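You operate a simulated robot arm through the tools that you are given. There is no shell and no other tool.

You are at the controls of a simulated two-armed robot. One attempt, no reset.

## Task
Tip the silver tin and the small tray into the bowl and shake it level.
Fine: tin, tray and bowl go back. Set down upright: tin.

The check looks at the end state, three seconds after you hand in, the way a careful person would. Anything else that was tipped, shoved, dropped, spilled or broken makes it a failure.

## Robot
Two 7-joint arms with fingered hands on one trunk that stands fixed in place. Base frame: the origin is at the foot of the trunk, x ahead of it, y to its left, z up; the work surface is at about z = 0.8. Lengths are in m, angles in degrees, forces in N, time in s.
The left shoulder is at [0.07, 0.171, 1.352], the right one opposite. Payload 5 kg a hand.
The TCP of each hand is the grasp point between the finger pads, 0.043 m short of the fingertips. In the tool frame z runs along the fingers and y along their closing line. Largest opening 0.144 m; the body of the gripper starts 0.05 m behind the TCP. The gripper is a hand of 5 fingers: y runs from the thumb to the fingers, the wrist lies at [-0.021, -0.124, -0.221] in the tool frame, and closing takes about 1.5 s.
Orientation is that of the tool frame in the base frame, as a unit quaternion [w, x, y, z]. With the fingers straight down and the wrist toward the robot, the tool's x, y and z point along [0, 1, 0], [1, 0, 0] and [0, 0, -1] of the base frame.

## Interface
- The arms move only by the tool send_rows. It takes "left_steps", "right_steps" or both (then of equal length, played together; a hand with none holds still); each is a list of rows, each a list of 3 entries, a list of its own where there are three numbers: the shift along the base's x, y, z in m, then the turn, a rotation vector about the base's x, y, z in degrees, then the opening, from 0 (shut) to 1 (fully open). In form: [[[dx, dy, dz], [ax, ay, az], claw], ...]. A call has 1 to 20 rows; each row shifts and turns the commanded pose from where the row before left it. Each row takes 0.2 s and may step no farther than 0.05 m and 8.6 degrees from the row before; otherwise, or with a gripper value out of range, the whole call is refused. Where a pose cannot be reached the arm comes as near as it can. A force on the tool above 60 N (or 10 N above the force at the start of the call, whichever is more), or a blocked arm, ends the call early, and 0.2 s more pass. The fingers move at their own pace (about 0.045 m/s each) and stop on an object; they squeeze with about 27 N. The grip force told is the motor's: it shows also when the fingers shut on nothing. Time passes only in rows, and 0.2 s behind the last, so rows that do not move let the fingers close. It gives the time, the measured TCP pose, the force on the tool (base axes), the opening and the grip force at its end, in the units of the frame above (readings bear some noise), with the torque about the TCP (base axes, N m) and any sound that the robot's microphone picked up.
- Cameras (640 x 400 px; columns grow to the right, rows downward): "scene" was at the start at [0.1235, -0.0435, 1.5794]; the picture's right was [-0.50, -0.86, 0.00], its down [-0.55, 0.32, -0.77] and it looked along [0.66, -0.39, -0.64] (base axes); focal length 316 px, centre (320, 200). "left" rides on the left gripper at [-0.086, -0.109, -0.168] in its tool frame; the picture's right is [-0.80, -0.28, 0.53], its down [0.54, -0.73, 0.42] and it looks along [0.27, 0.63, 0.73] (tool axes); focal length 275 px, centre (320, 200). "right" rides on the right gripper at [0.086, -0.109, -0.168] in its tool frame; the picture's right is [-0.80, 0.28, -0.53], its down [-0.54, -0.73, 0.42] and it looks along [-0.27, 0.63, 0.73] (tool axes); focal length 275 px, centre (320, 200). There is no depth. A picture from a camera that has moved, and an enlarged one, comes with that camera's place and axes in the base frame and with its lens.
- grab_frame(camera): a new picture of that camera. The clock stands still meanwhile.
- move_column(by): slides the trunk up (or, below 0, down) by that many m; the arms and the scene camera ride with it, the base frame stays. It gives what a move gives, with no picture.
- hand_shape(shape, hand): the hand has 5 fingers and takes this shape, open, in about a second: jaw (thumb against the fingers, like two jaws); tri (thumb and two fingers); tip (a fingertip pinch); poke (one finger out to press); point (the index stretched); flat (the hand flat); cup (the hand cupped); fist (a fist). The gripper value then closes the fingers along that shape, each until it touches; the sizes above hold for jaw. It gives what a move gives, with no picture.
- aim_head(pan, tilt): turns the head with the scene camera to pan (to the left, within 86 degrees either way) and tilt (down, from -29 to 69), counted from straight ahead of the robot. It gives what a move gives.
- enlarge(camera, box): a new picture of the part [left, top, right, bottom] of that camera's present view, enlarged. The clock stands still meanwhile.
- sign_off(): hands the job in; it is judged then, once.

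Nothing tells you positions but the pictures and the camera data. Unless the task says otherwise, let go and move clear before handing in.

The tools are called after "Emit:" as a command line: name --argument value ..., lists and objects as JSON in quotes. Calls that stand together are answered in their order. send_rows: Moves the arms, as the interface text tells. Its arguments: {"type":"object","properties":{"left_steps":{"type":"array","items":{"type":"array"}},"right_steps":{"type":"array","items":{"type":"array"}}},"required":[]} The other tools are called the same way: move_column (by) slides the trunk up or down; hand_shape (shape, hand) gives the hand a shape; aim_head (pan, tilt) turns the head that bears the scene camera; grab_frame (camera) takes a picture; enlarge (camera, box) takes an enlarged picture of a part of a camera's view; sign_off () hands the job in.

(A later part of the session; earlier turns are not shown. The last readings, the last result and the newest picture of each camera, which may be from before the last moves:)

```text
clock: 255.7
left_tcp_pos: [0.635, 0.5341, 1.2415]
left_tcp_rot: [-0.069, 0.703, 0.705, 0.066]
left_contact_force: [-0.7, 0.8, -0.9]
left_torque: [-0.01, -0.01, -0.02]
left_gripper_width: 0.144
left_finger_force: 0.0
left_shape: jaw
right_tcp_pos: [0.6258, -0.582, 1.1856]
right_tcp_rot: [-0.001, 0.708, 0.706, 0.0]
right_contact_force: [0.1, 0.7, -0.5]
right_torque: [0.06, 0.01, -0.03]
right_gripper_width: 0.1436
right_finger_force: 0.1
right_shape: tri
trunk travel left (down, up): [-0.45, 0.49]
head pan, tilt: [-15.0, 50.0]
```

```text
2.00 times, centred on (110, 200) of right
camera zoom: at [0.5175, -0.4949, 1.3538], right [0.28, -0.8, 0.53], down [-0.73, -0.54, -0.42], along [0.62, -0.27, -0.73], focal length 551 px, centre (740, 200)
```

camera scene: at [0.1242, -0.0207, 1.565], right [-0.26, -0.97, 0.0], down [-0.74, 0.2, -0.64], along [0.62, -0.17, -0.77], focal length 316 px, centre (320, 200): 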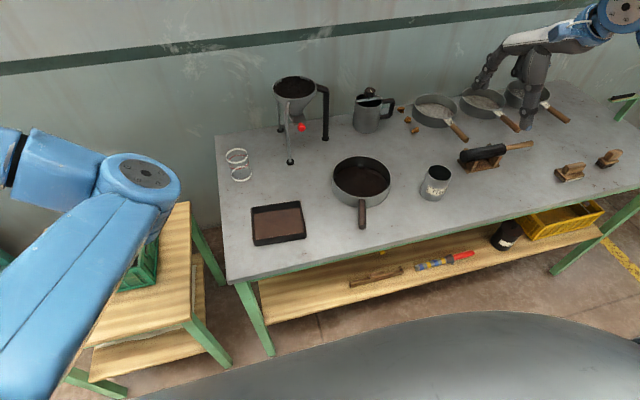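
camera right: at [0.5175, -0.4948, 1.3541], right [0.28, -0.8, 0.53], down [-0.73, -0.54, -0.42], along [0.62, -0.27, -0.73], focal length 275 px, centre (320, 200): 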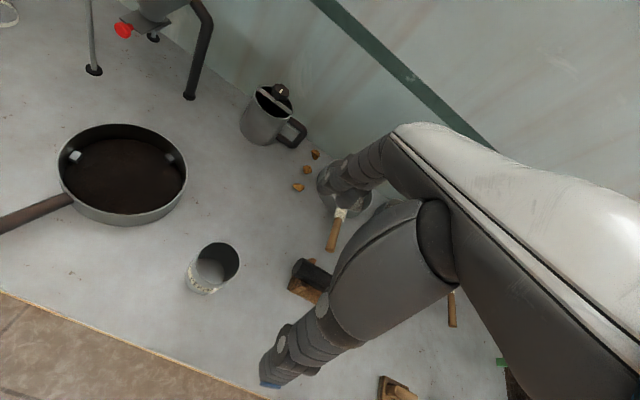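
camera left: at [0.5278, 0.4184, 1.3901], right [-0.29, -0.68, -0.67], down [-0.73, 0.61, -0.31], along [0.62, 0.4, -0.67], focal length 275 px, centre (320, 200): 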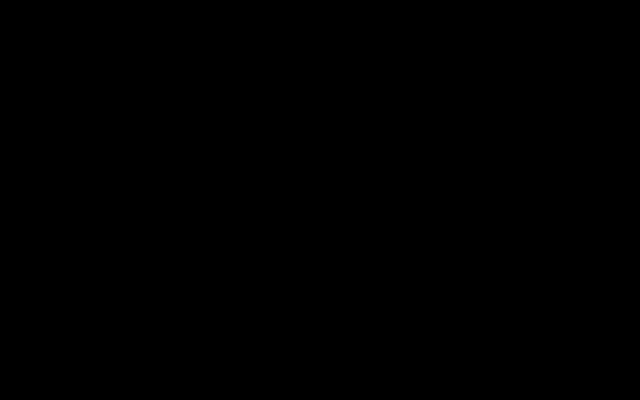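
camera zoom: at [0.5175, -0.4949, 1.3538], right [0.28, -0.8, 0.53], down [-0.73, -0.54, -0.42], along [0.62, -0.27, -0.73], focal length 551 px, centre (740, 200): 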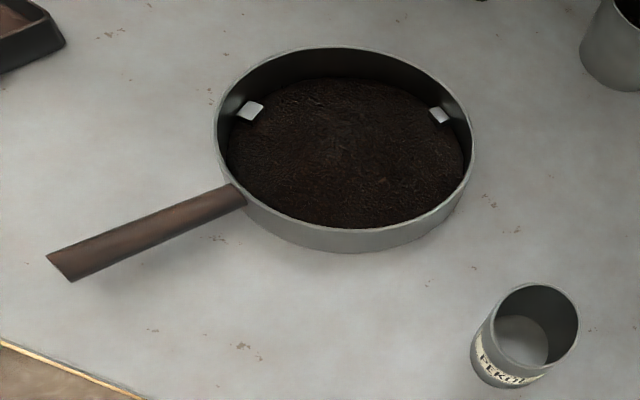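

The bowl needs to go about (+1.0, +1.5) cm and +24° to return to its original pose. Its handle, at z ≈ 0.845, points from the bowl toward (0.581, -0.265). I'll bring the right hand above the handle with a +70° yaw so the fingers close across it, in checked chunks.

Emit:
send_rows --right_steps '[[[0, 0.015, 0], [0, 0, 4], 1], [[0, 0.025, 0], [0, 0, 7], 1], [[0, 0.03, 0], [0, 0, 7], 1], [[0, 0.03, 0], [0, 0, 7], 1], [[0, 0, 0], [0, 0, 0], 1]]'

Emit:
send_rows --right_steps '[[[-0.004, 0.03, -0.01], [0, 0, 7], 1], [[-0.005, 0.03, -0.01], [0, 0, 7], 1], [[-0.005, 0.03, -0.01], [0, 0, 7], 1], [[-0.005, 0.03, -0.01], [0, 0, 7], 1], [[0, 0, 0], [0, 0, 0], 1]]'

Emit:
send_rows --right_steps '[[[-0.005, 0.03, -0.01], [0, 0, 7], 1], [[-0.005, 0.03, -0.01], [0, 0, 7], 1], [[-0.005, 0.025, -0.01], [0, 0, 3.8], 1], [[0, 0.008, -0.01], [0, 0, 0], 1], [[0, 0, 0], [0, 0, 0], 1]]'

Emit:
grab_frame --camera "scene"

Emit:
grab_frame --camera "right"

```text
clock: 256.9
left_tcp_pos: [0.636, 0.5342, 1.2423]
left_tcp_rot: [-0.07, 0.703, 0.705, 0.066]
left_contact_force: [0.8, -0.8, 0.2]
left_torque: [0.04, -0.05, 0.02]
left_gripper_width: 0.1438
left_finger_force: 0.1
left_shape: jaw
right_tcp_pos: [0.625, -0.4805, 1.1854]
right_tcp_rot: [-0.001, 0.538, 0.843, 0.0]
right_contact_force: [-0.1, -0.1, 0.5]
right_torque: [0.0, -0.03, -0.04]
right_gripper_width: 0.1439
right_finger_force: 0.1
right_shape: tri
trunk travel left (down, up): [-0.45, 0.49]
head pan, tilt: [-15.0, 50.0]
```

```text
clock: 258.1
left_tcp_pos: [0.635, 0.5344, 1.2416]
left_tcp_rot: [-0.07, 0.703, 0.705, 0.065]
left_contact_force: [-0.7, -0.3, -0.2]
left_torque: [-0.01, -0.03, -0.03]
left_gripper_width: 0.1439
left_finger_force: 0.0
left_shape: jaw
right_tcp_pos: [0.6049, -0.3614, 1.1456]
right_tcp_rot: [-0.001, 0.318, 0.948, 0.0]
right_contact_force: [-0.6, 0.4, -0.3]
right_torque: [-0.01, -0.02, 0.0]
right_gripper_width: 0.1435
right_finger_force: 0.1
right_shape: tri
trunk travel left (down, up): [-0.45, 0.49]
head pan, tilt: [-15.0, 50.0]
```

```text
clock: 259.3
left_tcp_pos: [0.635, 0.5338, 1.2422]
left_tcp_rot: [-0.069, 0.703, 0.705, 0.065]
left_contact_force: [-0.4, 0.4, 0.5]
left_torque: [0.0, 0.0, 0.02]
left_gripper_width: 0.144
left_finger_force: 0.0
left_shape: jaw
right_tcp_pos: [0.591, -0.2677, 1.1058]
right_tcp_rot: [-0.002, 0.168, 0.986, 0.0]
right_contact_force: [0.1, -0.2, 0.7]
right_torque: [-0.03, -0.03, 0.03]
right_gripper_width: 0.1439
right_finger_force: 0.1
right_shape: tri
trunk travel left (down, up): [-0.45, 0.49]
head pan, tilt: [-15.0, 50.0]
```

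```text
taken
camera scene: at [0.1241, -0.0206, 1.565], right [-0.26, -0.97, 0.0], down [-0.74, 0.2, -0.64], along [0.62, -0.17, -0.77], focal length 316 px, centre (320, 200)
```

scene: 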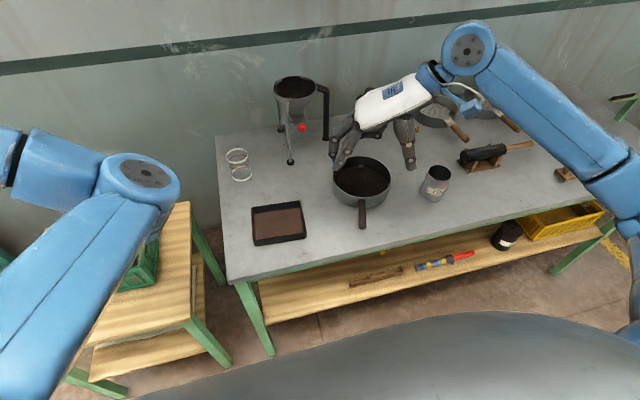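

```text
taken
camera right: at [0.474, -0.3417, 1.2737], right [0.85, 0.0, 0.53], down [0.27, -0.86, -0.42], along [0.46, 0.5, -0.73], focal length 275 px, centre (320, 200)
```

right: 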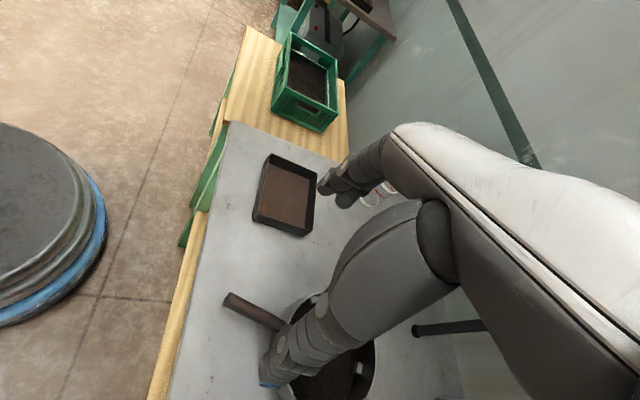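

The hand is exactly above the handle with the right yaw. I'll zoom in to measure the handle against the hand before descending.

Emit:
enlarge --camera "right" --box '[190, 250, 350, 390]'

Emit:
enlarge --camera "scene" --box '[300, 100, 450, 240]'

```text
2.86 times, centred on (270, 320) of right
camera zoom: at [0.474, -0.3417, 1.2737], right [0.85, 0.0, 0.53], down [0.27, -0.86, -0.42], along [0.46, 0.5, -0.73], focal length 786 px, centre (463, -143)
```

zoom: 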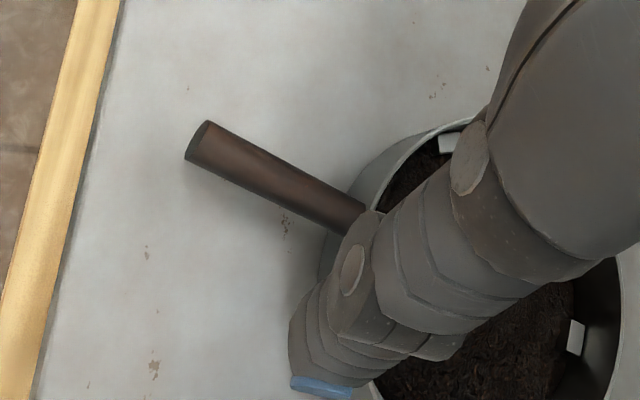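

```text
2.86 times, centred on (375, 170) of scene
camera zoom: at [0.1241, -0.0206, 1.565], right [-0.26, -0.97, 0.0], down [-0.74, 0.2, -0.64], along [0.62, -0.17, -0.77], focal length 901 px, centre (163, 286)
```

zoom: 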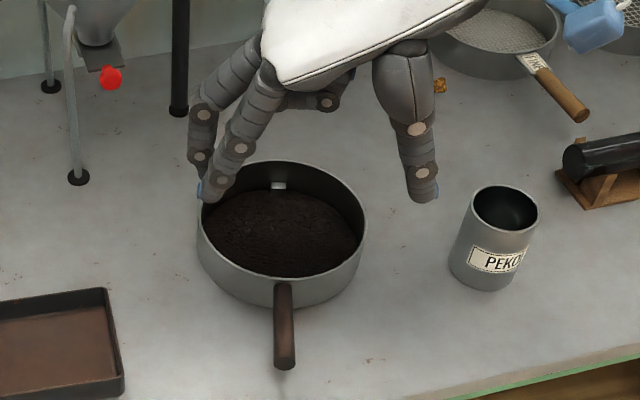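

The hand's centre is within a millimetre of the handle's axis. I'll descend in stages.

Emit:
send_rows --right_steps '[[[0, 0, -0.02], [0, 0, 0], 1], [[0, 0, -0.035], [0, 0, 0], 1], [[0, 0, -0.04], [0, 0, 0], 1], [[0, 0, -0.04], [0, 0, 0], 1], [[0, 0, -0.03], [0, 0, 0], 1], [[0, 0, 0], [0, 0, 0], 1]]'

Emit:
grab_frame --camera "right"

Emit:
send_rows --right_steps '[[[0, 0, -0.025], [0, 0, 0], 1], [[0, 0, -0.02], [0, 0, 0], 1], [[0, 0, -0.015], [0, 0, 0], 1], [[0, 0, -0.01], [0, 0, 0], 1], [[0, 0, 0], [0, 0, 0], 1]]'

Emit:
grab_frame --camera "right"

Emit:
enlarge --camera "scene" --box '[300, 100, 450, 240]'

```text
clock: 260.7
left_tcp_pos: [0.6358, 0.5351, 1.2406]
left_tcp_rot: [-0.07, 0.703, 0.705, 0.065]
left_contact_force: [-0.3, 0.3, -0.4]
left_torque: [-0.03, -0.04, -0.04]
left_gripper_width: 0.1438
left_finger_force: 0.0
left_shape: jaw
right_tcp_pos: [0.5923, -0.2679, 0.9412]
right_tcp_rot: [-0.001, 0.17, 0.985, -0.001]
right_contact_force: [-0.4, -0.2, 0.1]
right_torque: [-0.01, 0.03, -0.02]
right_gripper_width: 0.1437
right_finger_force: 0.0
right_shape: tri
trunk travel left (down, up): [-0.45, 0.49]
head pan, tilt: [-15.0, 50.0]
```

```text
taken
camera right: at [0.4751, -0.3411, 1.1087], right [0.85, 0.0, 0.53], down [0.27, -0.87, -0.42], along [0.46, 0.5, -0.73], focal length 275 px, centre (320, 200)
```

right: 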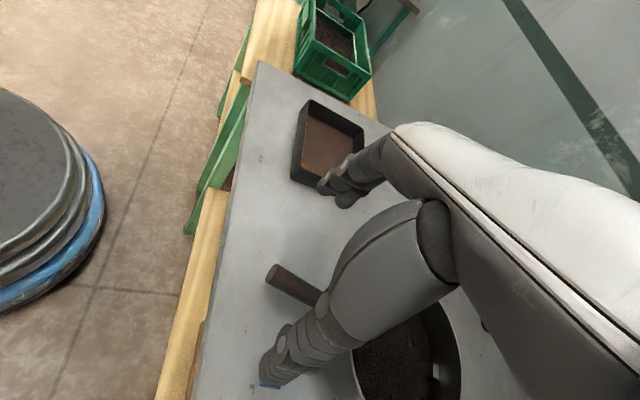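

```text
clock: 261.9
left_tcp_pos: [0.6361, 0.5348, 1.2422]
left_tcp_rot: [-0.069, 0.703, 0.705, 0.066]
left_contact_force: [0.5, -0.8, -0.1]
left_torque: [0.01, 0.0, 0.03]
left_gripper_width: 0.1439
left_finger_force: 0.0
left_shape: jaw
right_tcp_pos: [0.5922, -0.2688, 0.8714]
right_tcp_rot: [-0.001, 0.168, 0.986, -0.001]
right_contact_force: [0.1, 0.5, 0.0]
right_torque: [0.01, 0.0, 0.02]
right_gripper_width: 0.1439
right_finger_force: 0.1
right_shape: tri
trunk travel left (down, up): [-0.45, 0.49]
head pan, tilt: [-15.0, 50.0]
```

```text
taken
camera right: at [0.4744, -0.3417, 1.039], right [0.85, 0.0, 0.53], down [0.27, -0.86, -0.42], along [0.46, 0.5, -0.73], focal length 275 px, centre (320, 200)
```

right: 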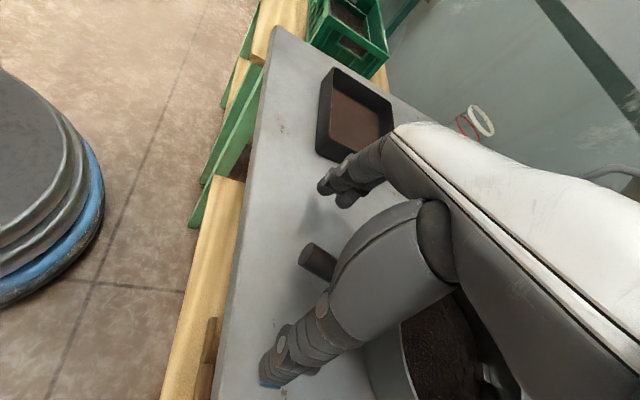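

```text
2.86 times, centred on (375, 170) of scene
camera zoom: at [0.1242, -0.0204, 1.565], right [-0.26, -0.97, 0.0], down [-0.74, 0.2, -0.64], along [0.62, -0.17, -0.77], focal length 901 px, centre (163, 286)
```

zoom: 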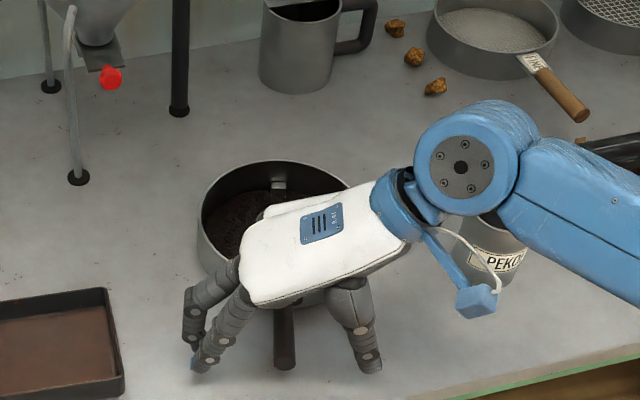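

The handle lies between thumb and fingers. I'll lower a few millimetres more and close on it.

Emit:
send_rows --right_steps '[[[0, 0, -0.003], [0, 0, 0], 1], [[0, 0, -0.003], [0, 0, 0], 1], [[0, 0, 0], [0, 0, 0], 1]]'

Emit:
send_rows --right_steps '[[[0, 0, 0], [0, 0, 0], 0.85], [[0, 0, 0], [0, 0, 0], 0.7], [[0, 0, 0], [0, 0, 0], 0.55], [[0, 0, 0], [0, 0, 0], 0.45], [[0, 0, 0], [0, 0, 0], 0.35], [[0, 0, 0], [0, 0, 0], 0.3], [[0, 0, 0], [0, 0, 0], 0.3]]'

Emit:
enlarge --camera "right" --box '[230, 150, 430, 390]'

Emit:
enlarge --camera "scene" --box '[300, 130, 420, 240]'

```text
clock: 262.7
left_tcp_pos: [0.6351, 0.5351, 1.2413]
left_tcp_rot: [-0.069, 0.703, 0.705, 0.065]
left_contact_force: [-0.1, 0.1, -0.6]
left_torque: [0.01, 0.0, 0.01]
left_gripper_width: 0.1438
left_finger_force: 0.1
left_shape: jaw
right_tcp_pos: [0.5921, -0.2685, 0.8658]
right_tcp_rot: [-0.002, 0.169, 0.986, 0.0]
right_contact_force: [0.2, 0.7, -0.3]
right_torque: [0.04, 0.03, 0.02]
right_gripper_width: 0.1439
right_finger_force: 0.1
right_shape: tri
trunk travel left (down, up): [-0.45, 0.49]
head pan, tilt: [-15.0, 50.0]
```

```text
clock: 264.3
left_tcp_pos: [0.6349, 0.5352, 1.2408]
left_tcp_rot: [-0.069, 0.703, 0.704, 0.066]
left_contact_force: [0.7, -0.3, 0.0]
left_torque: [0.01, 0.01, -0.02]
left_gripper_width: 0.1439
left_finger_force: 0.0
left_shape: jaw
right_tcp_pos: [0.5904, -0.2674, 0.8639]
right_tcp_rot: [-0.002, 0.169, 0.986, -0.001]
right_contact_force: [0.0, 0.2, -0.3]
right_torque: [0.04, -0.01, 0.0]
right_gripper_width: 0.0437
right_finger_force: 0.1
right_shape: tri
trunk travel left (down, up): [-0.45, 0.49]
head pan, tilt: [-15.0, 50.0]
```

```text
1.67 times, centred on (330, 270) of right
camera zoom: at [0.4745, -0.3416, 1.033], right [0.85, 0.0, 0.53], down [0.27, -0.86, -0.42], along [0.46, 0.5, -0.73], focal length 459 px, centre (303, 83)
```

zoom: 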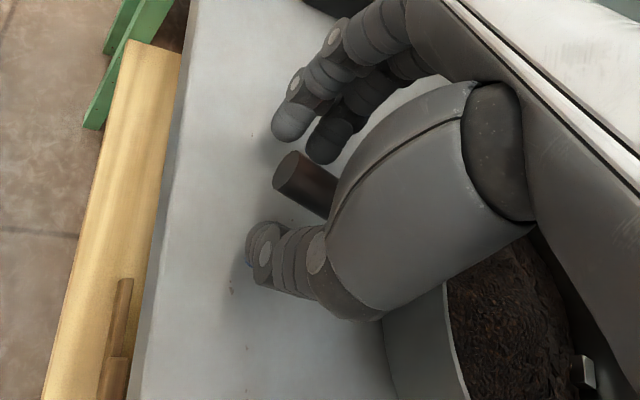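

```text
3.64 times, centred on (360, 185) of scene
camera zoom: at [0.1243, -0.0205, 1.565], right [-0.26, -0.97, 0.0], down [-0.74, 0.2, -0.64], along [0.62, -0.17, -0.77], focal length 1147 px, centre (174, 254)
```

zoom: 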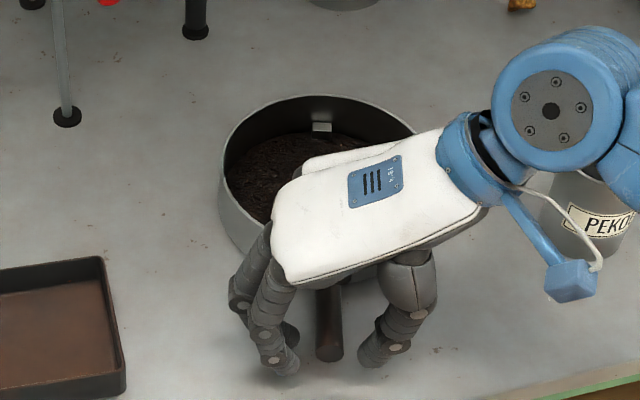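

The fingers frame the handle evenly. Closing now.

Emit:
send_rows --right_steps '[[[0, 0, 0], [0, 0, 0], 0.22], [[0, 0, 0], [0, 0, 0], 0.15], [[0, 0, 0], [0, 0, 0], 0.08], [[0, 0, 0], [0, 0, 0], 0], [[0, 0, 0], [0, 0, 0], 0], [[0, 0, 0], [0, 0, 0], 0]]'

Emit:
enlarge --camera "right" --box '[230, 150, 430, 390]'

Emit:
enlarge --camera "scene" --box '[220, 120, 420, 245]'

```text
clock: 265.7
left_tcp_pos: [0.6351, 0.5345, 1.242]
left_tcp_rot: [-0.068, 0.703, 0.705, 0.066]
left_contact_force: [0.0, 0.1, 0.3]
left_torque: [0.01, 0.0, 0.0]
left_gripper_width: 0.144
left_finger_force: 0.0
left_shape: jaw
right_tcp_pos: [0.5923, -0.2684, 0.8646]
right_tcp_rot: [-0.002, 0.168, 0.986, -0.001]
right_contact_force: [-1.7, 0.8, -0.6]
right_torque: [0.07, 0.02, 0.02]
right_gripper_width: 0.0122
right_finger_force: 26.7
right_shape: tri
trunk travel left (down, up): [-0.45, 0.49]
head pan, tilt: [-15.0, 50.0]
```

```text
1.67 times, centred on (330, 270) of right
camera zoom: at [0.4745, -0.3416, 1.0329], right [0.85, 0.0, 0.53], down [0.27, -0.86, -0.42], along [0.46, 0.5, -0.73], focal length 459 px, centre (303, 83)
```

zoom: 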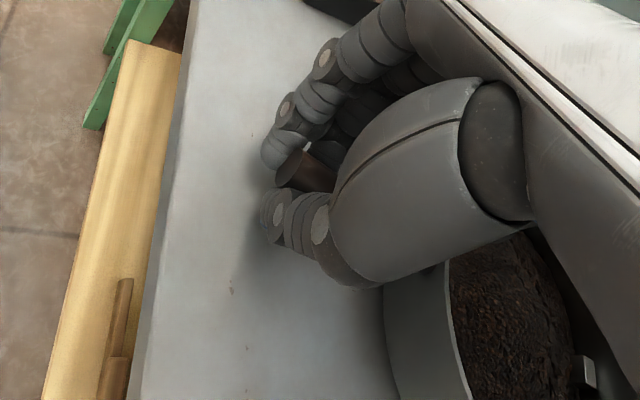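

```text
3.20 times, centred on (320, 182) of scene
camera zoom: at [0.1244, -0.0205, 1.565], right [-0.26, -0.97, 0.0], down [-0.74, 0.2, -0.64], along [0.62, -0.17, -0.77], focal length 1010 px, centre (320, 256)
```

zoom: 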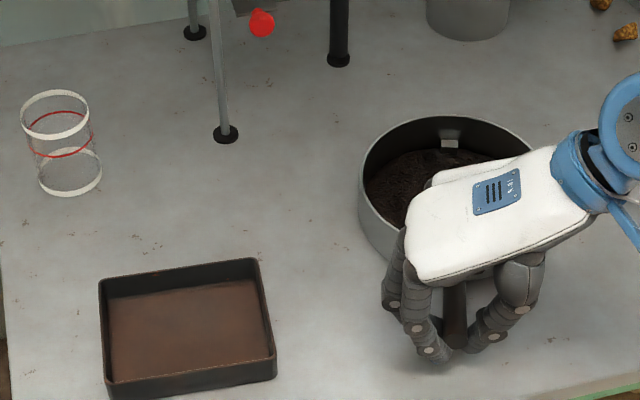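

The handle is firmly held and the bowl hasn't moved. I'll start with a gentle shake along the handle, sliding on the bench.

Emit:
send_rows --right_steps '[[[0.0047, -0.0017, 0], [0, 0, 0], 0], [[-0.0094, 0.0033, 0], [0, 0, 0], 0], [[0.0094, -0.0033, 0], [0, 0, 0], 0], [[-0.0094, 0.0033, 0], [0, 0, 0], 0], [[0.0094, -0.0033, 0], [0, 0, 0], 0], [[-0.0047, 0.0017, 0], [0, 0, 0], 0], [[0, 0, 0], [0, 0, 0], 0]]'

Emit:
enlarge --camera "scene" --box '[220, 120, 420, 245]'

Emit:
enlarge --camera "right" --box '[230, 150, 430, 390]'

```text
clock: 267.3
left_tcp_pos: [0.6356, 0.535, 1.2425]
left_tcp_rot: [-0.07, 0.703, 0.705, 0.065]
left_contact_force: [-0.1, -0.5, -0.1]
left_torque: [-0.01, -0.01, 0.03]
left_gripper_width: 0.1439
left_finger_force: 0.0
left_shape: jaw
right_tcp_pos: [0.5906, -0.2679, 0.8652]
right_tcp_rot: [0.0, 0.169, 0.986, -0.001]
right_contact_force: [0.1, 0.1, -0.3]
right_torque: [0.02, -0.01, 0.02]
right_gripper_width: 0.0123
right_finger_force: 27.3
right_shape: tri
trunk travel left (down, up): [-0.45, 0.49]
head pan, tilt: [-15.0, 50.0]
```

```text
3.20 times, centred on (320, 182) of scene
camera zoom: at [0.1242, -0.0205, 1.565], right [-0.26, -0.97, 0.0], down [-0.74, 0.2, -0.64], along [0.62, -0.17, -0.77], focal length 1010 px, centre (320, 256)
```

zoom: 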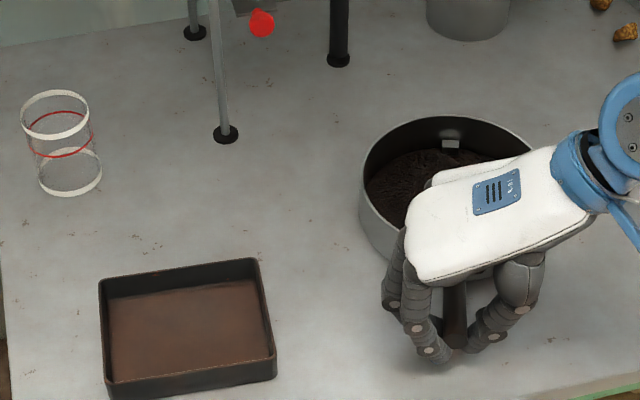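

```text
1.67 times, centred on (330, 270) of right
camera zoom: at [0.4742, -0.3415, 1.0331], right [0.85, 0.0, 0.53], down [0.27, -0.86, -0.42], along [0.46, 0.5, -0.73], focal length 459 px, centre (303, 83)
```

zoom: 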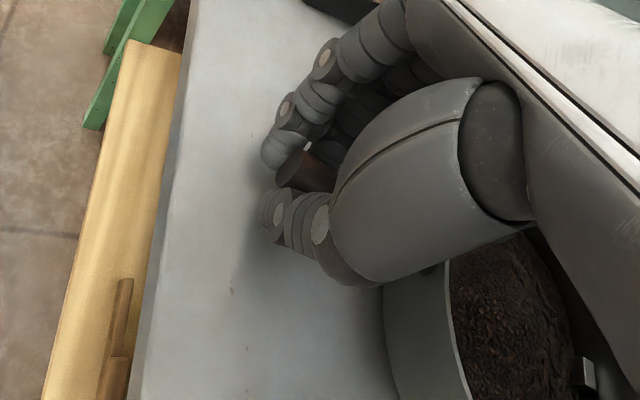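

The grip holds well, and the force stays small. I'll shake a bit more vigorously in small circles.

Emit:
send_rows --right_steps '[[[0.0113, -0.004, 0], [0, 0, 0], 0], [[-0.0073, 0.0153, 0], [0, 0, 0], 0], [[-0.0153, -0.0073, 0], [0, 0, 0], 0], [[0.0073, -0.0153, 0], [0, 0, 0], 0], [[0.0153, 0.0073, 0], [0, 0, 0], 0], [[-0.0073, 0.0153, 0], [0, 0, 0], 0], [[-0.0153, -0.0073, 0], [0, 0, 0], 0], [[0.0073, -0.0153, 0], [0, 0, 0], 0], [[0.0153, 0.0073, 0], [0, 0, 0], 0], [[-0.0073, 0.0153, 0], [0, 0, 0], 0], [[-0.0153, -0.0073, 0], [0, 0, 0], 0], [[0.0073, -0.0153, 0], [0, 0, 0], 0], [[0.0153, 0.0073, 0], [0, 0, 0], 0], [[-0.0113, 0.004, 0], [0, 0, 0], 0], [[0, 0, 0], [0, 0, 0], 0]]'

Emit:
enlarge --camera "scene" --box '[220, 120, 420, 245]'

Emit:
enlarge --camera "right" --box '[230, 150, 430, 390]'

```text
clock: 270.5
left_tcp_pos: [0.6362, 0.534, 1.2407]
left_tcp_rot: [-0.069, 0.703, 0.705, 0.065]
left_contact_force: [0.7, 0.0, -0.1]
left_torque: [-0.02, -0.01, 0.03]
left_gripper_width: 0.1438
left_finger_force: 0.2
left_shape: jaw
right_tcp_pos: [0.5924, -0.268, 0.8639]
right_tcp_rot: [-0.002, 0.169, 0.986, 0.0]
right_contact_force: [-1.1, -0.3, 0.0]
right_torque: [0.03, 0.0, -0.01]
right_gripper_width: 0.0126
right_finger_force: 27.0
right_shape: tri
trunk travel left (down, up): [-0.45, 0.49]
head pan, tilt: [-15.0, 50.0]
```

```text
3.20 times, centred on (320, 182) of scene
camera zoom: at [0.1247, -0.0205, 1.565], right [-0.26, -0.97, 0.0], down [-0.74, 0.2, -0.64], along [0.62, -0.17, -0.77], focal length 1010 px, centre (320, 256)
```

zoom: 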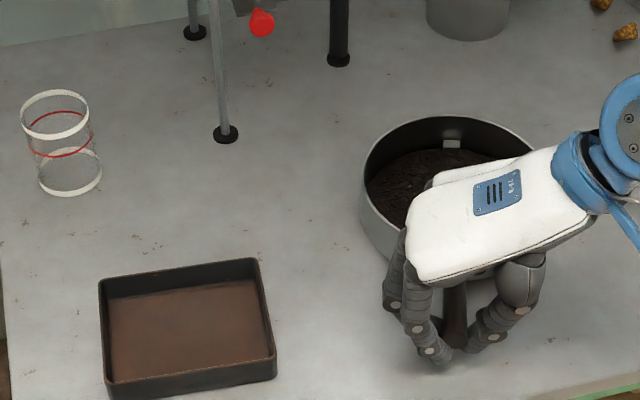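

```text
1.67 times, centred on (330, 270) of right
camera zoom: at [0.4738, -0.3418, 1.0329], right [0.85, 0.0, 0.53], down [0.27, -0.86, -0.42], along [0.46, 0.5, -0.73], focal length 459 px, centre (303, 83)
```

zoom: 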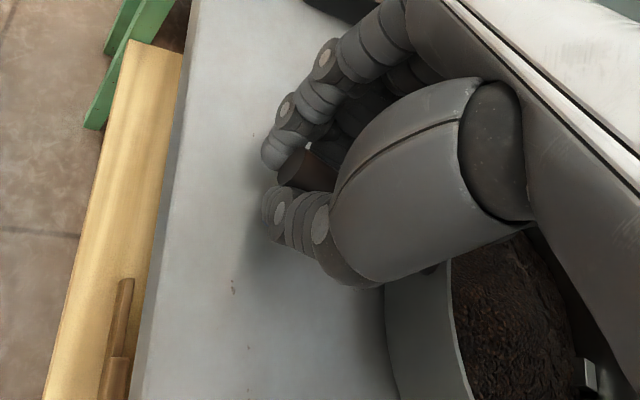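

The bowl follows the hand well. One more short, slightly stronger shake along and across the handle.

Emit:
send_rows --right_steps '[[[0.0142, -0.005, 0], [0, 0, 0], 0], [[-0.0283, 0.0099, 0], [0, 0, 0], 0], [[0.0283, -0.0099, 0], [0, 0, 0], 0], [[-0.0283, 0.0099, 0], [0, 0, 0], 0], [[0.0283, -0.0099, 0], [0, 0, 0], 0], [[-0.0283, 0.0099, 0], [0, 0, 0], 0], [[0.0283, -0.0099, 0], [0, 0, 0], 0], [[-0.0141, 0.0049, 0], [0, 0, 0], 0], [[0.004, 0.0113, 0], [0, 0, 0], 0], [[-0.008, -0.0226, 0], [0, 0, 0], 0], [[0.008, 0.0226, 0], [0, 0, 0], 0], [[-0.008, -0.0226, 0], [0, 0, 0], 0], [[0.008, 0.0226, 0], [0, 0, 0], 0], [[-0.004, -0.0113, 0], [0, 0, 0], 0], [[0, 0, 0], [0, 0, 0], 0]]'

Emit:
enlarge --camera "scene" --box '[220, 120, 420, 245]'

Emit:
grab_frame --camera "right"

```text
clock: 273.7
left_tcp_pos: [0.6349, 0.5341, 1.2422]
left_tcp_rot: [-0.07, 0.703, 0.705, 0.065]
left_contact_force: [0.1, 0.0, 0.5]
left_torque: [-0.01, -0.01, 0.01]
left_gripper_width: 0.1439
left_finger_force: 0.1
left_shape: jaw
right_tcp_pos: [0.5908, -0.2671, 0.8643]
right_tcp_rot: [-0.002, 0.168, 0.986, -0.001]
right_contact_force: [-1.1, -0.4, -0.1]
right_torque: [0.0, 0.03, 0.05]
right_gripper_width: 0.0126
right_finger_force: 26.9
right_shape: tri
trunk travel left (down, up): [-0.45, 0.49]
head pan, tilt: [-15.0, 50.0]
```

```text
3.20 times, centred on (320, 182) of scene
camera zoom: at [0.1242, -0.021, 1.565], right [-0.26, -0.97, 0.0], down [-0.74, 0.2, -0.64], along [0.62, -0.17, -0.77], focal length 1010 px, centre (320, 256)
```

zoom: 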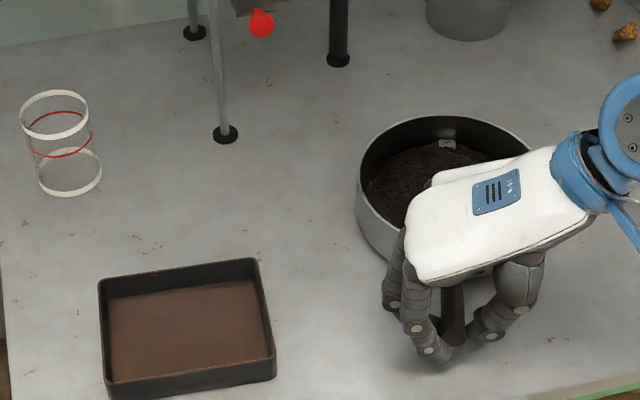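

```text
taken
camera right: at [0.4741, -0.3417, 1.033], right [0.85, 0.0, 0.53], down [0.27, -0.86, -0.42], along [0.46, 0.5, -0.73], focal length 275 px, centre (320, 200)
```

right: 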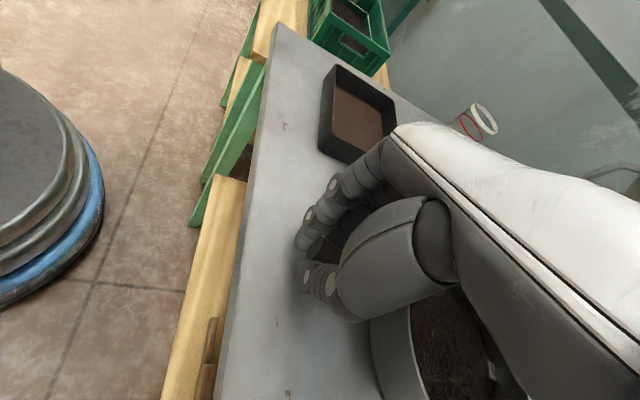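

The handle turned a little in the grip, which is fine. Now I'll swing the bowl back toward its original position and heading.

Emit:
send_rows --right_steps '[[[-0.002, -0.01, 0], [0, 0, 4.05], 0], [[-0.0013, -0.0098, 0], [0, 0, 4.05], 0], [[-0.0004, -0.0102, 0], [0, 0, 4.05], 0], [[0, 0, 0], [0, 0, 0], 0]]'

Emit:
send_rows --right_steps '[[[0.0005, -0.0102, 0], [0, 0, 4.05], 0], [[0.0013, -0.0102, 0], [0, 0, 4.05], 0], [[0.0023, -0.0102, 0], [0, 0, 4.05], 0], [[0, 0, 0], [0, 0, 0], 0]]'

Emit:
enlarge --camera "scene" --box '[220, 120, 420, 245]'

```text
clock: 274.7
left_tcp_pos: [0.6342, 0.5342, 1.2412]
left_tcp_rot: [-0.069, 0.703, 0.705, 0.065]
left_contact_force: [-0.1, 0.7, 0.9]
left_torque: [0.01, -0.03, 0.0]
left_gripper_width: 0.1439
left_finger_force: 0.1
left_shape: jaw
right_tcp_pos: [0.5872, -0.2987, 0.8652]
right_tcp_rot: [-0.002, 0.063, 0.998, 0.0]
right_contact_force: [-0.5, 0.1, -2.5]
right_torque: [0.03, 0.04, -0.1]
right_gripper_width: 0.0129
right_finger_force: 27.6
right_shape: tri
trunk travel left (down, up): [-0.45, 0.49]
head pan, tilt: [-15.0, 50.0]
```

```text
clock: 275.7
left_tcp_pos: [0.6358, 0.5344, 1.2403]
left_tcp_rot: [-0.069, 0.702, 0.705, 0.065]
left_contact_force: [-0.8, -0.3, 0.1]
left_torque: [0.01, 0.01, -0.02]
left_gripper_width: 0.1438
left_finger_force: 0.0
left_shape: jaw
right_tcp_pos: [0.5917, -0.3282, 0.8644]
right_tcp_rot: [-0.001, -0.042, 0.999, 0.0]
right_contact_force: [0.6, -1.1, -1.6]
right_torque: [-0.03, 0.02, -0.14]
right_gripper_width: 0.0125
right_finger_force: 27.3
right_shape: tri
trunk travel left (down, up): [-0.45, 0.49]
head pan, tilt: [-15.0, 50.0]
```

```text
3.20 times, centred on (320, 182) of scene
camera zoom: at [0.1244, -0.0206, 1.565], right [-0.26, -0.97, 0.0], down [-0.74, 0.2, -0.64], along [0.62, -0.17, -0.77], focal length 1010 px, centre (320, 256)
```

zoom: 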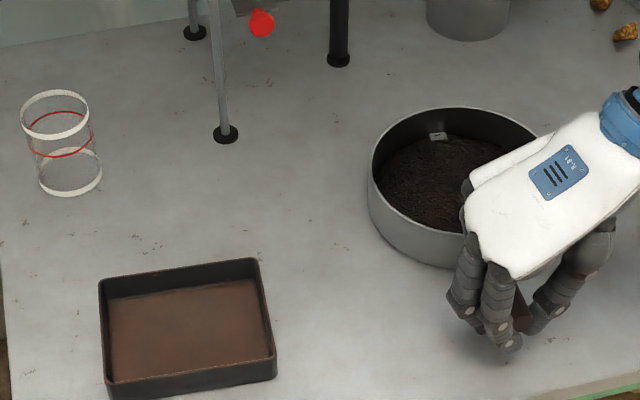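

The handle end is where it should be, but the bowl lags by about 9° in heading. I'll rotate the hand a bit further about the handle end and see how the bowl follows.

Emit:
send_rows --right_steps '[[[0, 0, 0], [0, 0, 3], 0], [[0, 0, 0], [0, 0, 3], 0], [[0, 0, 0], [0, 0, 3], 0], [[0, 0, 0], [0, 0, 0], 0]]'

Emit:
enlarge --camera "scene" --box '[220, 120, 420, 245]'

Emit:
enlarge --camera "right" --box '[230, 150, 430, 390]'

```text
clock: 276.7
left_tcp_pos: [0.6351, 0.5341, 1.2411]
left_tcp_rot: [-0.068, 0.703, 0.705, 0.065]
left_contact_force: [0.1, -0.6, 0.2]
left_torque: [-0.04, 0.01, -0.04]
left_gripper_width: 0.1436
left_finger_force: 0.1
left_shape: jaw
right_tcp_pos: [0.5907, -0.3284, 0.8645]
right_tcp_rot: [-0.002, -0.12, 0.993, -0.001]
right_contact_force: [0.3, 0.5, -1.0]
right_torque: [-0.01, 0.01, -0.07]
right_gripper_width: 0.0112
right_finger_force: 27.3
right_shape: tri
trunk travel left (down, up): [-0.45, 0.49]
head pan, tilt: [-15.0, 50.0]
```

```text
3.20 times, centred on (320, 182) of scene
camera zoom: at [0.1243, -0.0207, 1.565], right [-0.26, -0.97, 0.0], down [-0.74, 0.2, -0.64], along [0.62, -0.17, -0.77], focal length 1010 px, centre (320, 256)
```

zoom: 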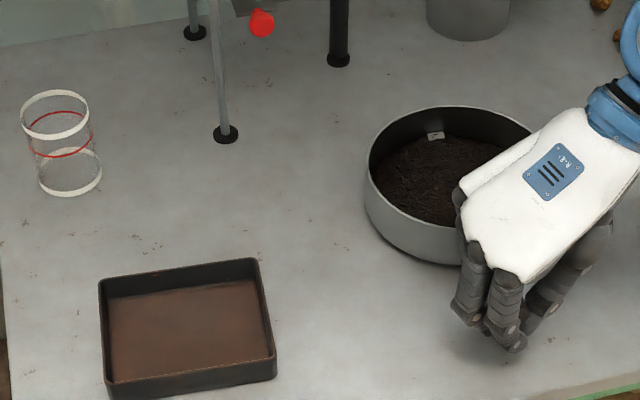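

```text
1.67 times, centred on (330, 270) of right
camera zoom: at [0.5346, -0.4542, 1.0327], right [0.71, 0.47, 0.53], down [0.7, -0.57, -0.42], along [0.11, 0.67, -0.73], focal length 459 px, centre (303, 83)
```

zoom: 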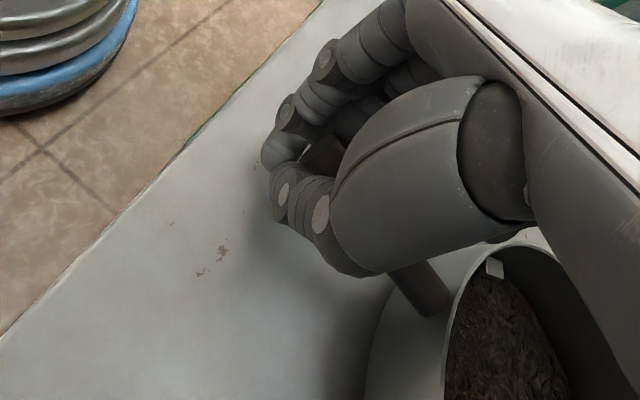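

The handle mostly slips in this light grip. I'll let go, rise, and look at the bowl unobstructed before deciding how to nudge it back.

Emit:
send_rows --right_steps '[[[0, 0, 0], [0, 0, 0], 0.15], [[0, 0, 0], [0, 0, 0], 0.3], [[0, 0, 0], [0, 0, 0], 0.45], [[0, 0, 0], [0, 0, 0], 0.5], [[0, 0, 0], [0, 0, 0], 0.5]]'

Emit:
send_rows --right_steps '[[[0, 0, 0.015], [0, 0, 0], 0.5], [[0, 0, 0.03], [0, 0, 0], 0.5], [[0, 0, 0.04], [0, 0, 0], 0.5], [[0, 0, 0.04], [0, 0, 0], 0.5], [[0, 0, 0.04], [0, 0, -4], 0.5], [[0, -0.01, 0.04], [0, 0, -7], 0.5], [[0, -0.02, 0.03], [0, 0, -7], 0.5], [[0, 0, 0], [0, 0, 0], 0.5]]'

Emit:
send_rows --right_steps '[[[0, -0.03, 0], [0, 0, -7], 0.5], [[0, -0.03, 0], [0, 0, -7], 0.5], [[0.005, -0.03, 0], [0, 0, -7], 0.5], [[0.005, -0.03, 0], [0, 0, -7], 0.5], [[0.005, -0.03, 0], [0, 0, -7], 0.5], [[0.005, -0.03, 0], [0, 0, -7], 0.5], [[0, 0, 0], [0, 0, 0], 0.5]]'

Emit:
enlarge --camera "scene" --box '[220, 120, 420, 245]'

Emit:
grab_frame --camera "scene"

```text
clock: 277.9
left_tcp_pos: [0.6364, 0.5359, 1.2419]
left_tcp_rot: [-0.069, 0.702, 0.706, 0.065]
left_contact_force: [0.7, 0.5, 0.2]
left_torque: [0.0, -0.01, 0.01]
left_gripper_width: 0.1441
left_finger_force: 0.2
left_shape: jaw
right_tcp_pos: [0.5908, -0.3282, 0.8653]
right_tcp_rot: [-0.001, -0.12, 0.993, -0.001]
right_contact_force: [-0.2, 0.3, -0.1]
right_torque: [0.02, -0.03, -0.03]
right_gripper_width: 0.0713
right_finger_force: 0.2
right_shape: tri
trunk travel left (down, up): [-0.45, 0.49]
head pan, tilt: [-15.0, 50.0]
```

```text
clock: 279.7
left_tcp_pos: [0.6372, 0.535, 1.2411]
left_tcp_rot: [-0.07, 0.703, 0.705, 0.065]
left_contact_force: [0.3, -0.3, -0.3]
left_torque: [-0.01, 0.05, -0.04]
left_gripper_width: 0.1439
left_finger_force: 0.1
left_shape: jaw
right_tcp_pos: [0.5922, -0.3582, 1.1009]
right_tcp_rot: [-0.001, 0.037, 0.999, -0.001]
right_contact_force: [0.2, -0.3, 0.6]
right_torque: [-0.02, -0.01, 0.01]
right_gripper_width: 0.0716
right_finger_force: 0.0
right_shape: tri
trunk travel left (down, up): [-0.45, 0.49]
head pan, tilt: [-15.0, 50.0]
```

```text
clock: 281.3
left_tcp_pos: [0.6346, 0.5344, 1.2412]
left_tcp_rot: [-0.069, 0.703, 0.705, 0.065]
left_contact_force: [0.2, 0.3, -0.7]
left_torque: [-0.02, -0.01, 0.0]
left_gripper_width: 0.1442
left_finger_force: 0.1
left_shape: jaw
right_tcp_pos: [0.6124, -0.5398, 1.0989]
right_tcp_rot: [-0.002, 0.392, 0.92, 0.0]
right_contact_force: [-0.3, 0.2, 1.1]
right_torque: [0.0, 0.02, 0.03]
right_gripper_width: 0.0717
right_finger_force: 0.3
right_shape: tri
trunk travel left (down, up): [-0.45, 0.49]
head pan, tilt: [-15.0, 50.0]
```

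```text
3.20 times, centred on (320, 182) of scene
camera zoom: at [0.1245, -0.0202, 1.565], right [-0.26, -0.97, 0.0], down [-0.74, 0.2, -0.64], along [0.62, -0.17, -0.77], focal length 1010 px, centre (320, 256)
```

zoom: 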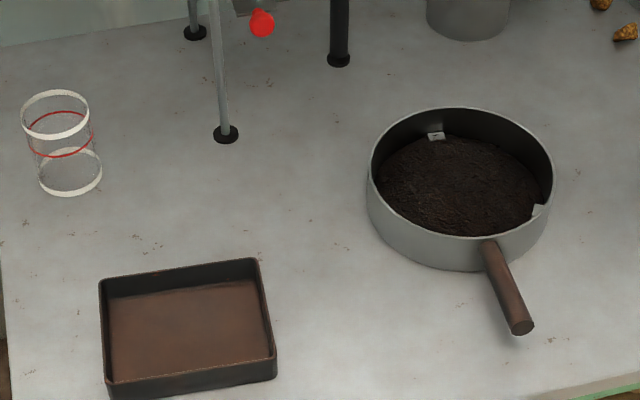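

```text
taken
camera scene: at [0.1245, -0.0202, 1.565], right [-0.26, -0.97, 0.0], down [-0.74, 0.2, -0.64], along [0.62, -0.17, -0.77], focal length 316 px, centre (320, 200)
```

scene: 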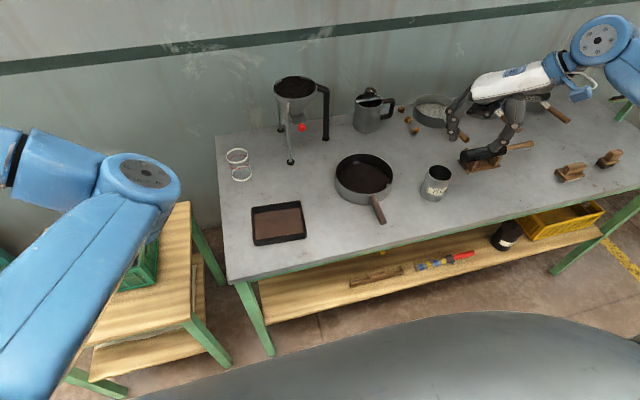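

The contents look nicely level now. The handle end is at its original spot, but the bowl's body sits 2.5 cm too far right. I'll nudge its right side with closed fingers, pushing slightly beyond the centre so it pivots back about the handle end.

Emit:
send_rows --right_steps '[[[0.02, 0.0, 0], [0, 0, -6], 0.3], [[0.03, 0.005, 0], [0, 0, -7.5], 0.2], [[0.032, 0.005, -0.005], [0, 0, -7.5], 0.1], [[0.032, 0.006, -0.01], [0, 0, -7.5], 0], [[0, 0, 0], [0, 0, 0], 0]]'

Emit:
send_rows --right_steps '[[[0.032, 0.006, -0.01], [0, 0, -7.5], 0], [[0.025, 0.006, -0.01], [0, 0, -7.8], 0], [[0.007, 0, -0.01], [0, 0, 0], 0], [[0, 0, -0.02], [0, 0, 0], 0], [[0, 0, 0], [0, 0, 0], 0]]'

Emit:
grab_frame --camera "scene"

Emit:
grab_frame --camera "right"

```text
clock: 282.5
left_tcp_pos: [0.6337, 0.5351, 1.2425]
left_tcp_rot: [-0.069, 0.702, 0.705, 0.065]
left_contact_force: [-0.3, 0.4, 1.1]
left_torque: [0.0, 0.0, -0.01]
left_gripper_width: 0.1438
left_finger_force: 0.1
left_shape: jaw
right_tcp_pos: [0.7257, -0.5221, 1.0853]
right_tcp_rot: [-0.001, 0.606, 0.795, 0.0]
right_contact_force: [-0.3, -0.5, 0.0]
right_torque: [-0.01, -0.02, -0.04]
right_gripper_width: 0.0
right_finger_force: 15.5
right_shape: tri
trunk travel left (down, up): [-0.45, 0.49]
head pan, tilt: [-15.0, 50.0]
```

```text
clock: 283.7
left_tcp_pos: [0.6354, 0.5351, 1.2419]
left_tcp_rot: [-0.069, 0.703, 0.705, 0.065]
left_contact_force: [0.3, 0.4, -0.6]
left_torque: [-0.02, -0.02, 0.01]
left_gripper_width: 0.1437
left_finger_force: 0.0
left_shape: jaw
right_tcp_pos: [0.7905, -0.5103, 1.0353]
right_tcp_rot: [-0.001, 0.707, 0.707, 0.0]
right_contact_force: [0.1, -0.5, 0.0]
right_torque: [-0.04, 0.0, -0.01]
right_gripper_width: 0.0
right_finger_force: 26.8
right_shape: tri
trunk travel left (down, up): [-0.45, 0.49]
head pan, tilt: [-15.0, 50.0]
```

```text
taken
camera scene: at [0.1242, -0.0201, 1.565], right [-0.26, -0.97, 0.0], down [-0.74, 0.2, -0.64], along [0.62, -0.17, -0.77], focal length 316 px, centre (320, 200)
```

scene: 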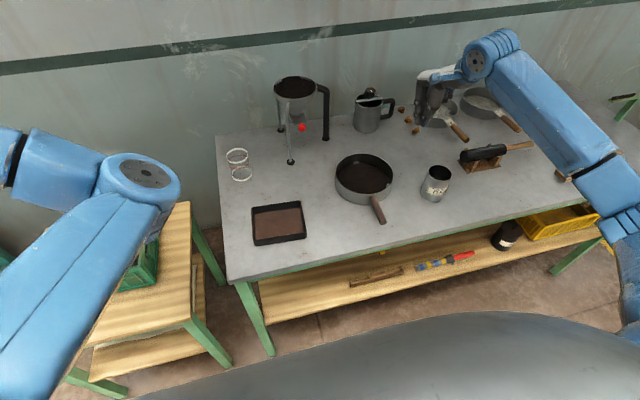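

```text
taken
camera right: at [0.6822, -0.4237, 1.2031], right [0.29, -0.8, 0.53], down [-0.73, -0.54, -0.42], along [0.63, -0.27, -0.73], focal length 275 px, centre (320, 200)
```

right: 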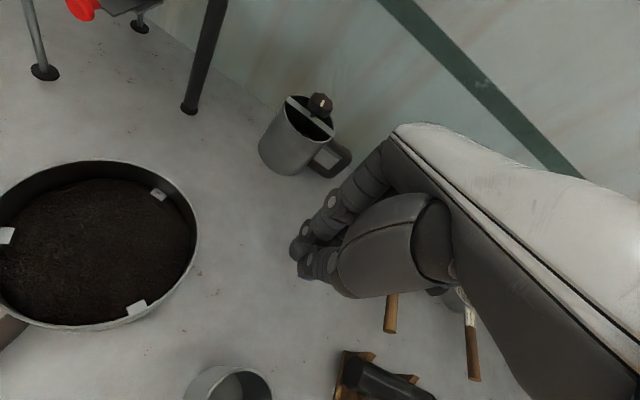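

The contents look flat in this view. I'll lower the closed fingers beside the bowl, clear of the tin.

Emit:
send_rows --right_steps '[[[0, 0, -0.03], [0, 0, 0], 0], [[0, 0, -0.04], [0, 0, 0], 0], [[0, 0, -0.04], [0, 0, 0], 0], [[0, 0, -0.035], [0, 0, 0], 0], [[0, 0, -0.02], [0, 0, 0], 0], [[0, 0, 0], [0, 0, 0], 0]]'

Emit:
grab_frame --camera "right"

Emit:
enlarge --camera "scene" --box '[300, 90, 480, 240]'

```text
clock: 285.1
left_tcp_pos: [0.636, 0.5332, 1.2401]
left_tcp_rot: [-0.07, 0.702, 0.705, 0.065]
left_contact_force: [0.0, 0.4, 0.1]
left_torque: [-0.01, 0.04, 0.02]
left_gripper_width: 0.1438
left_finger_force: 0.0
left_shape: jaw
right_tcp_pos: [0.7907, -0.5112, 0.8684]
right_tcp_rot: [-0.001, 0.707, 0.707, 0.0]
right_contact_force: [-0.1, -0.2, -0.2]
right_torque: [-0.01, 0.04, 0.0]
right_gripper_width: 0.0001
right_finger_force: 27.3
right_shape: tri
trunk travel left (down, up): [-0.45, 0.49]
head pan, tilt: [-15.0, 50.0]
```

```text
taken
camera right: at [0.6818, -0.4244, 1.0379], right [0.29, -0.8, 0.53], down [-0.73, -0.54, -0.42], along [0.63, -0.27, -0.73], focal length 275 px, centre (320, 200)
```

right: 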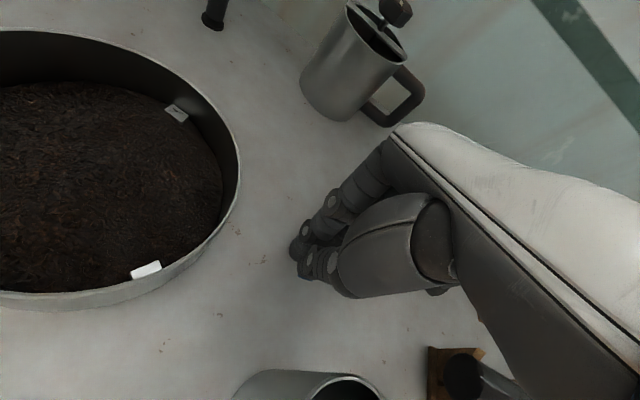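

```text
2.67 times, centred on (390, 165) of scene
camera zoom: at [0.1241, -0.0204, 1.565], right [-0.26, -0.97, 0.0], down [-0.74, 0.2, -0.64], along [0.62, -0.17, -0.77], focal length 841 px, centre (133, 293)
```

zoom: 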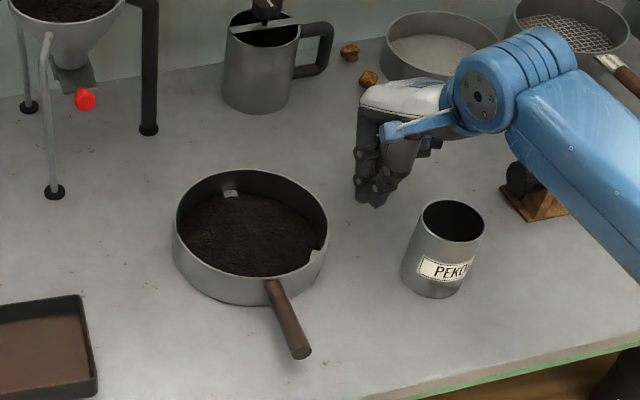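

The fingers are beside the bowl with clear space around. I'll approach and push gently leftward in small steps.

Emit:
send_rows --right_steps '[[[0, 0.015, 0], [0, 0, 0], 0], [[0, 0.02, 0], [0, 0, 0], 0], [[0, 0.015, 0], [0, 0, 0], 0], [[0, 0.006, 0], [0, 0, 0], 0], [[0, 0.006, 0], [0, 0, 0], 0], [[0, 0.006, 0], [0, 0, 0], 0], [[0, 0, 0], [0, 0, 0], 0]]'

Emit:
enlarge --camera "scene" --box '[220, 120, 420, 245]'

Emit:
grab_frame --camera "right"

```text
clock: 286.7
left_tcp_pos: [0.6348, 0.5336, 1.2412]
left_tcp_rot: [-0.07, 0.703, 0.705, 0.065]
left_contact_force: [0.9, -0.3, -0.3]
left_torque: [0.02, -0.03, 0.01]
left_gripper_width: 0.1439
left_finger_force: 0.1
left_shape: jaw
right_tcp_pos: [0.7902, -0.444, 0.87]
right_tcp_rot: [-0.001, 0.707, 0.707, 0.0]
right_contact_force: [0.6, -0.7, 0.8]
right_torque: [-0.04, -0.01, -0.03]
right_gripper_width: 0.0
right_finger_force: 27.6
right_shape: tri
trunk travel left (down, up): [-0.45, 0.49]
head pan, tilt: [-15.0, 50.0]
```

```text
3.20 times, centred on (320, 182) of scene
camera zoom: at [0.1243, -0.0207, 1.565], right [-0.26, -0.97, 0.0], down [-0.74, 0.2, -0.64], along [0.62, -0.17, -0.77], focal length 1010 px, centre (320, 256)
```

zoom: 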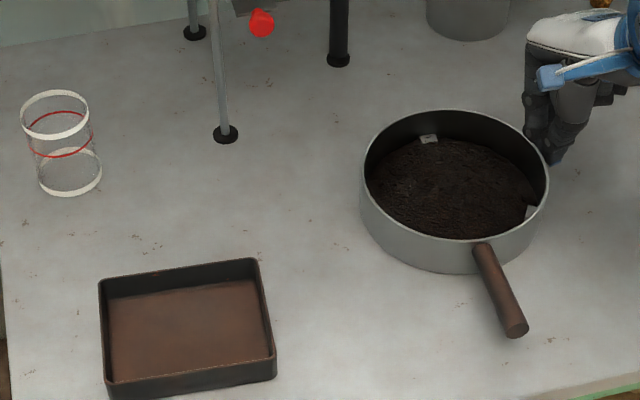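

```text
taken
camera right: at [0.6814, -0.3567, 1.0377], right [0.29, -0.8, 0.53], down [-0.73, -0.54, -0.42], along [0.63, -0.26, -0.73], focal length 275 px, centre (320, 200)
```

right: 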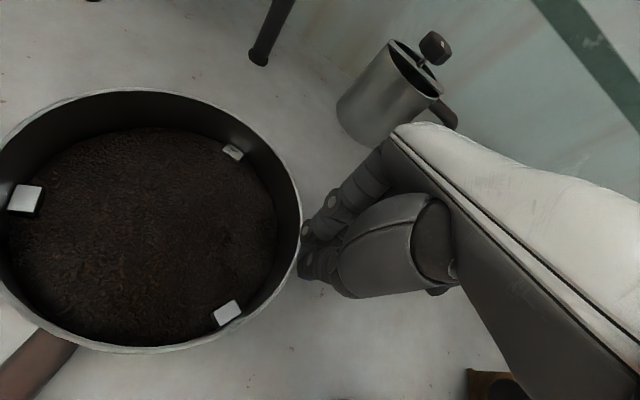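

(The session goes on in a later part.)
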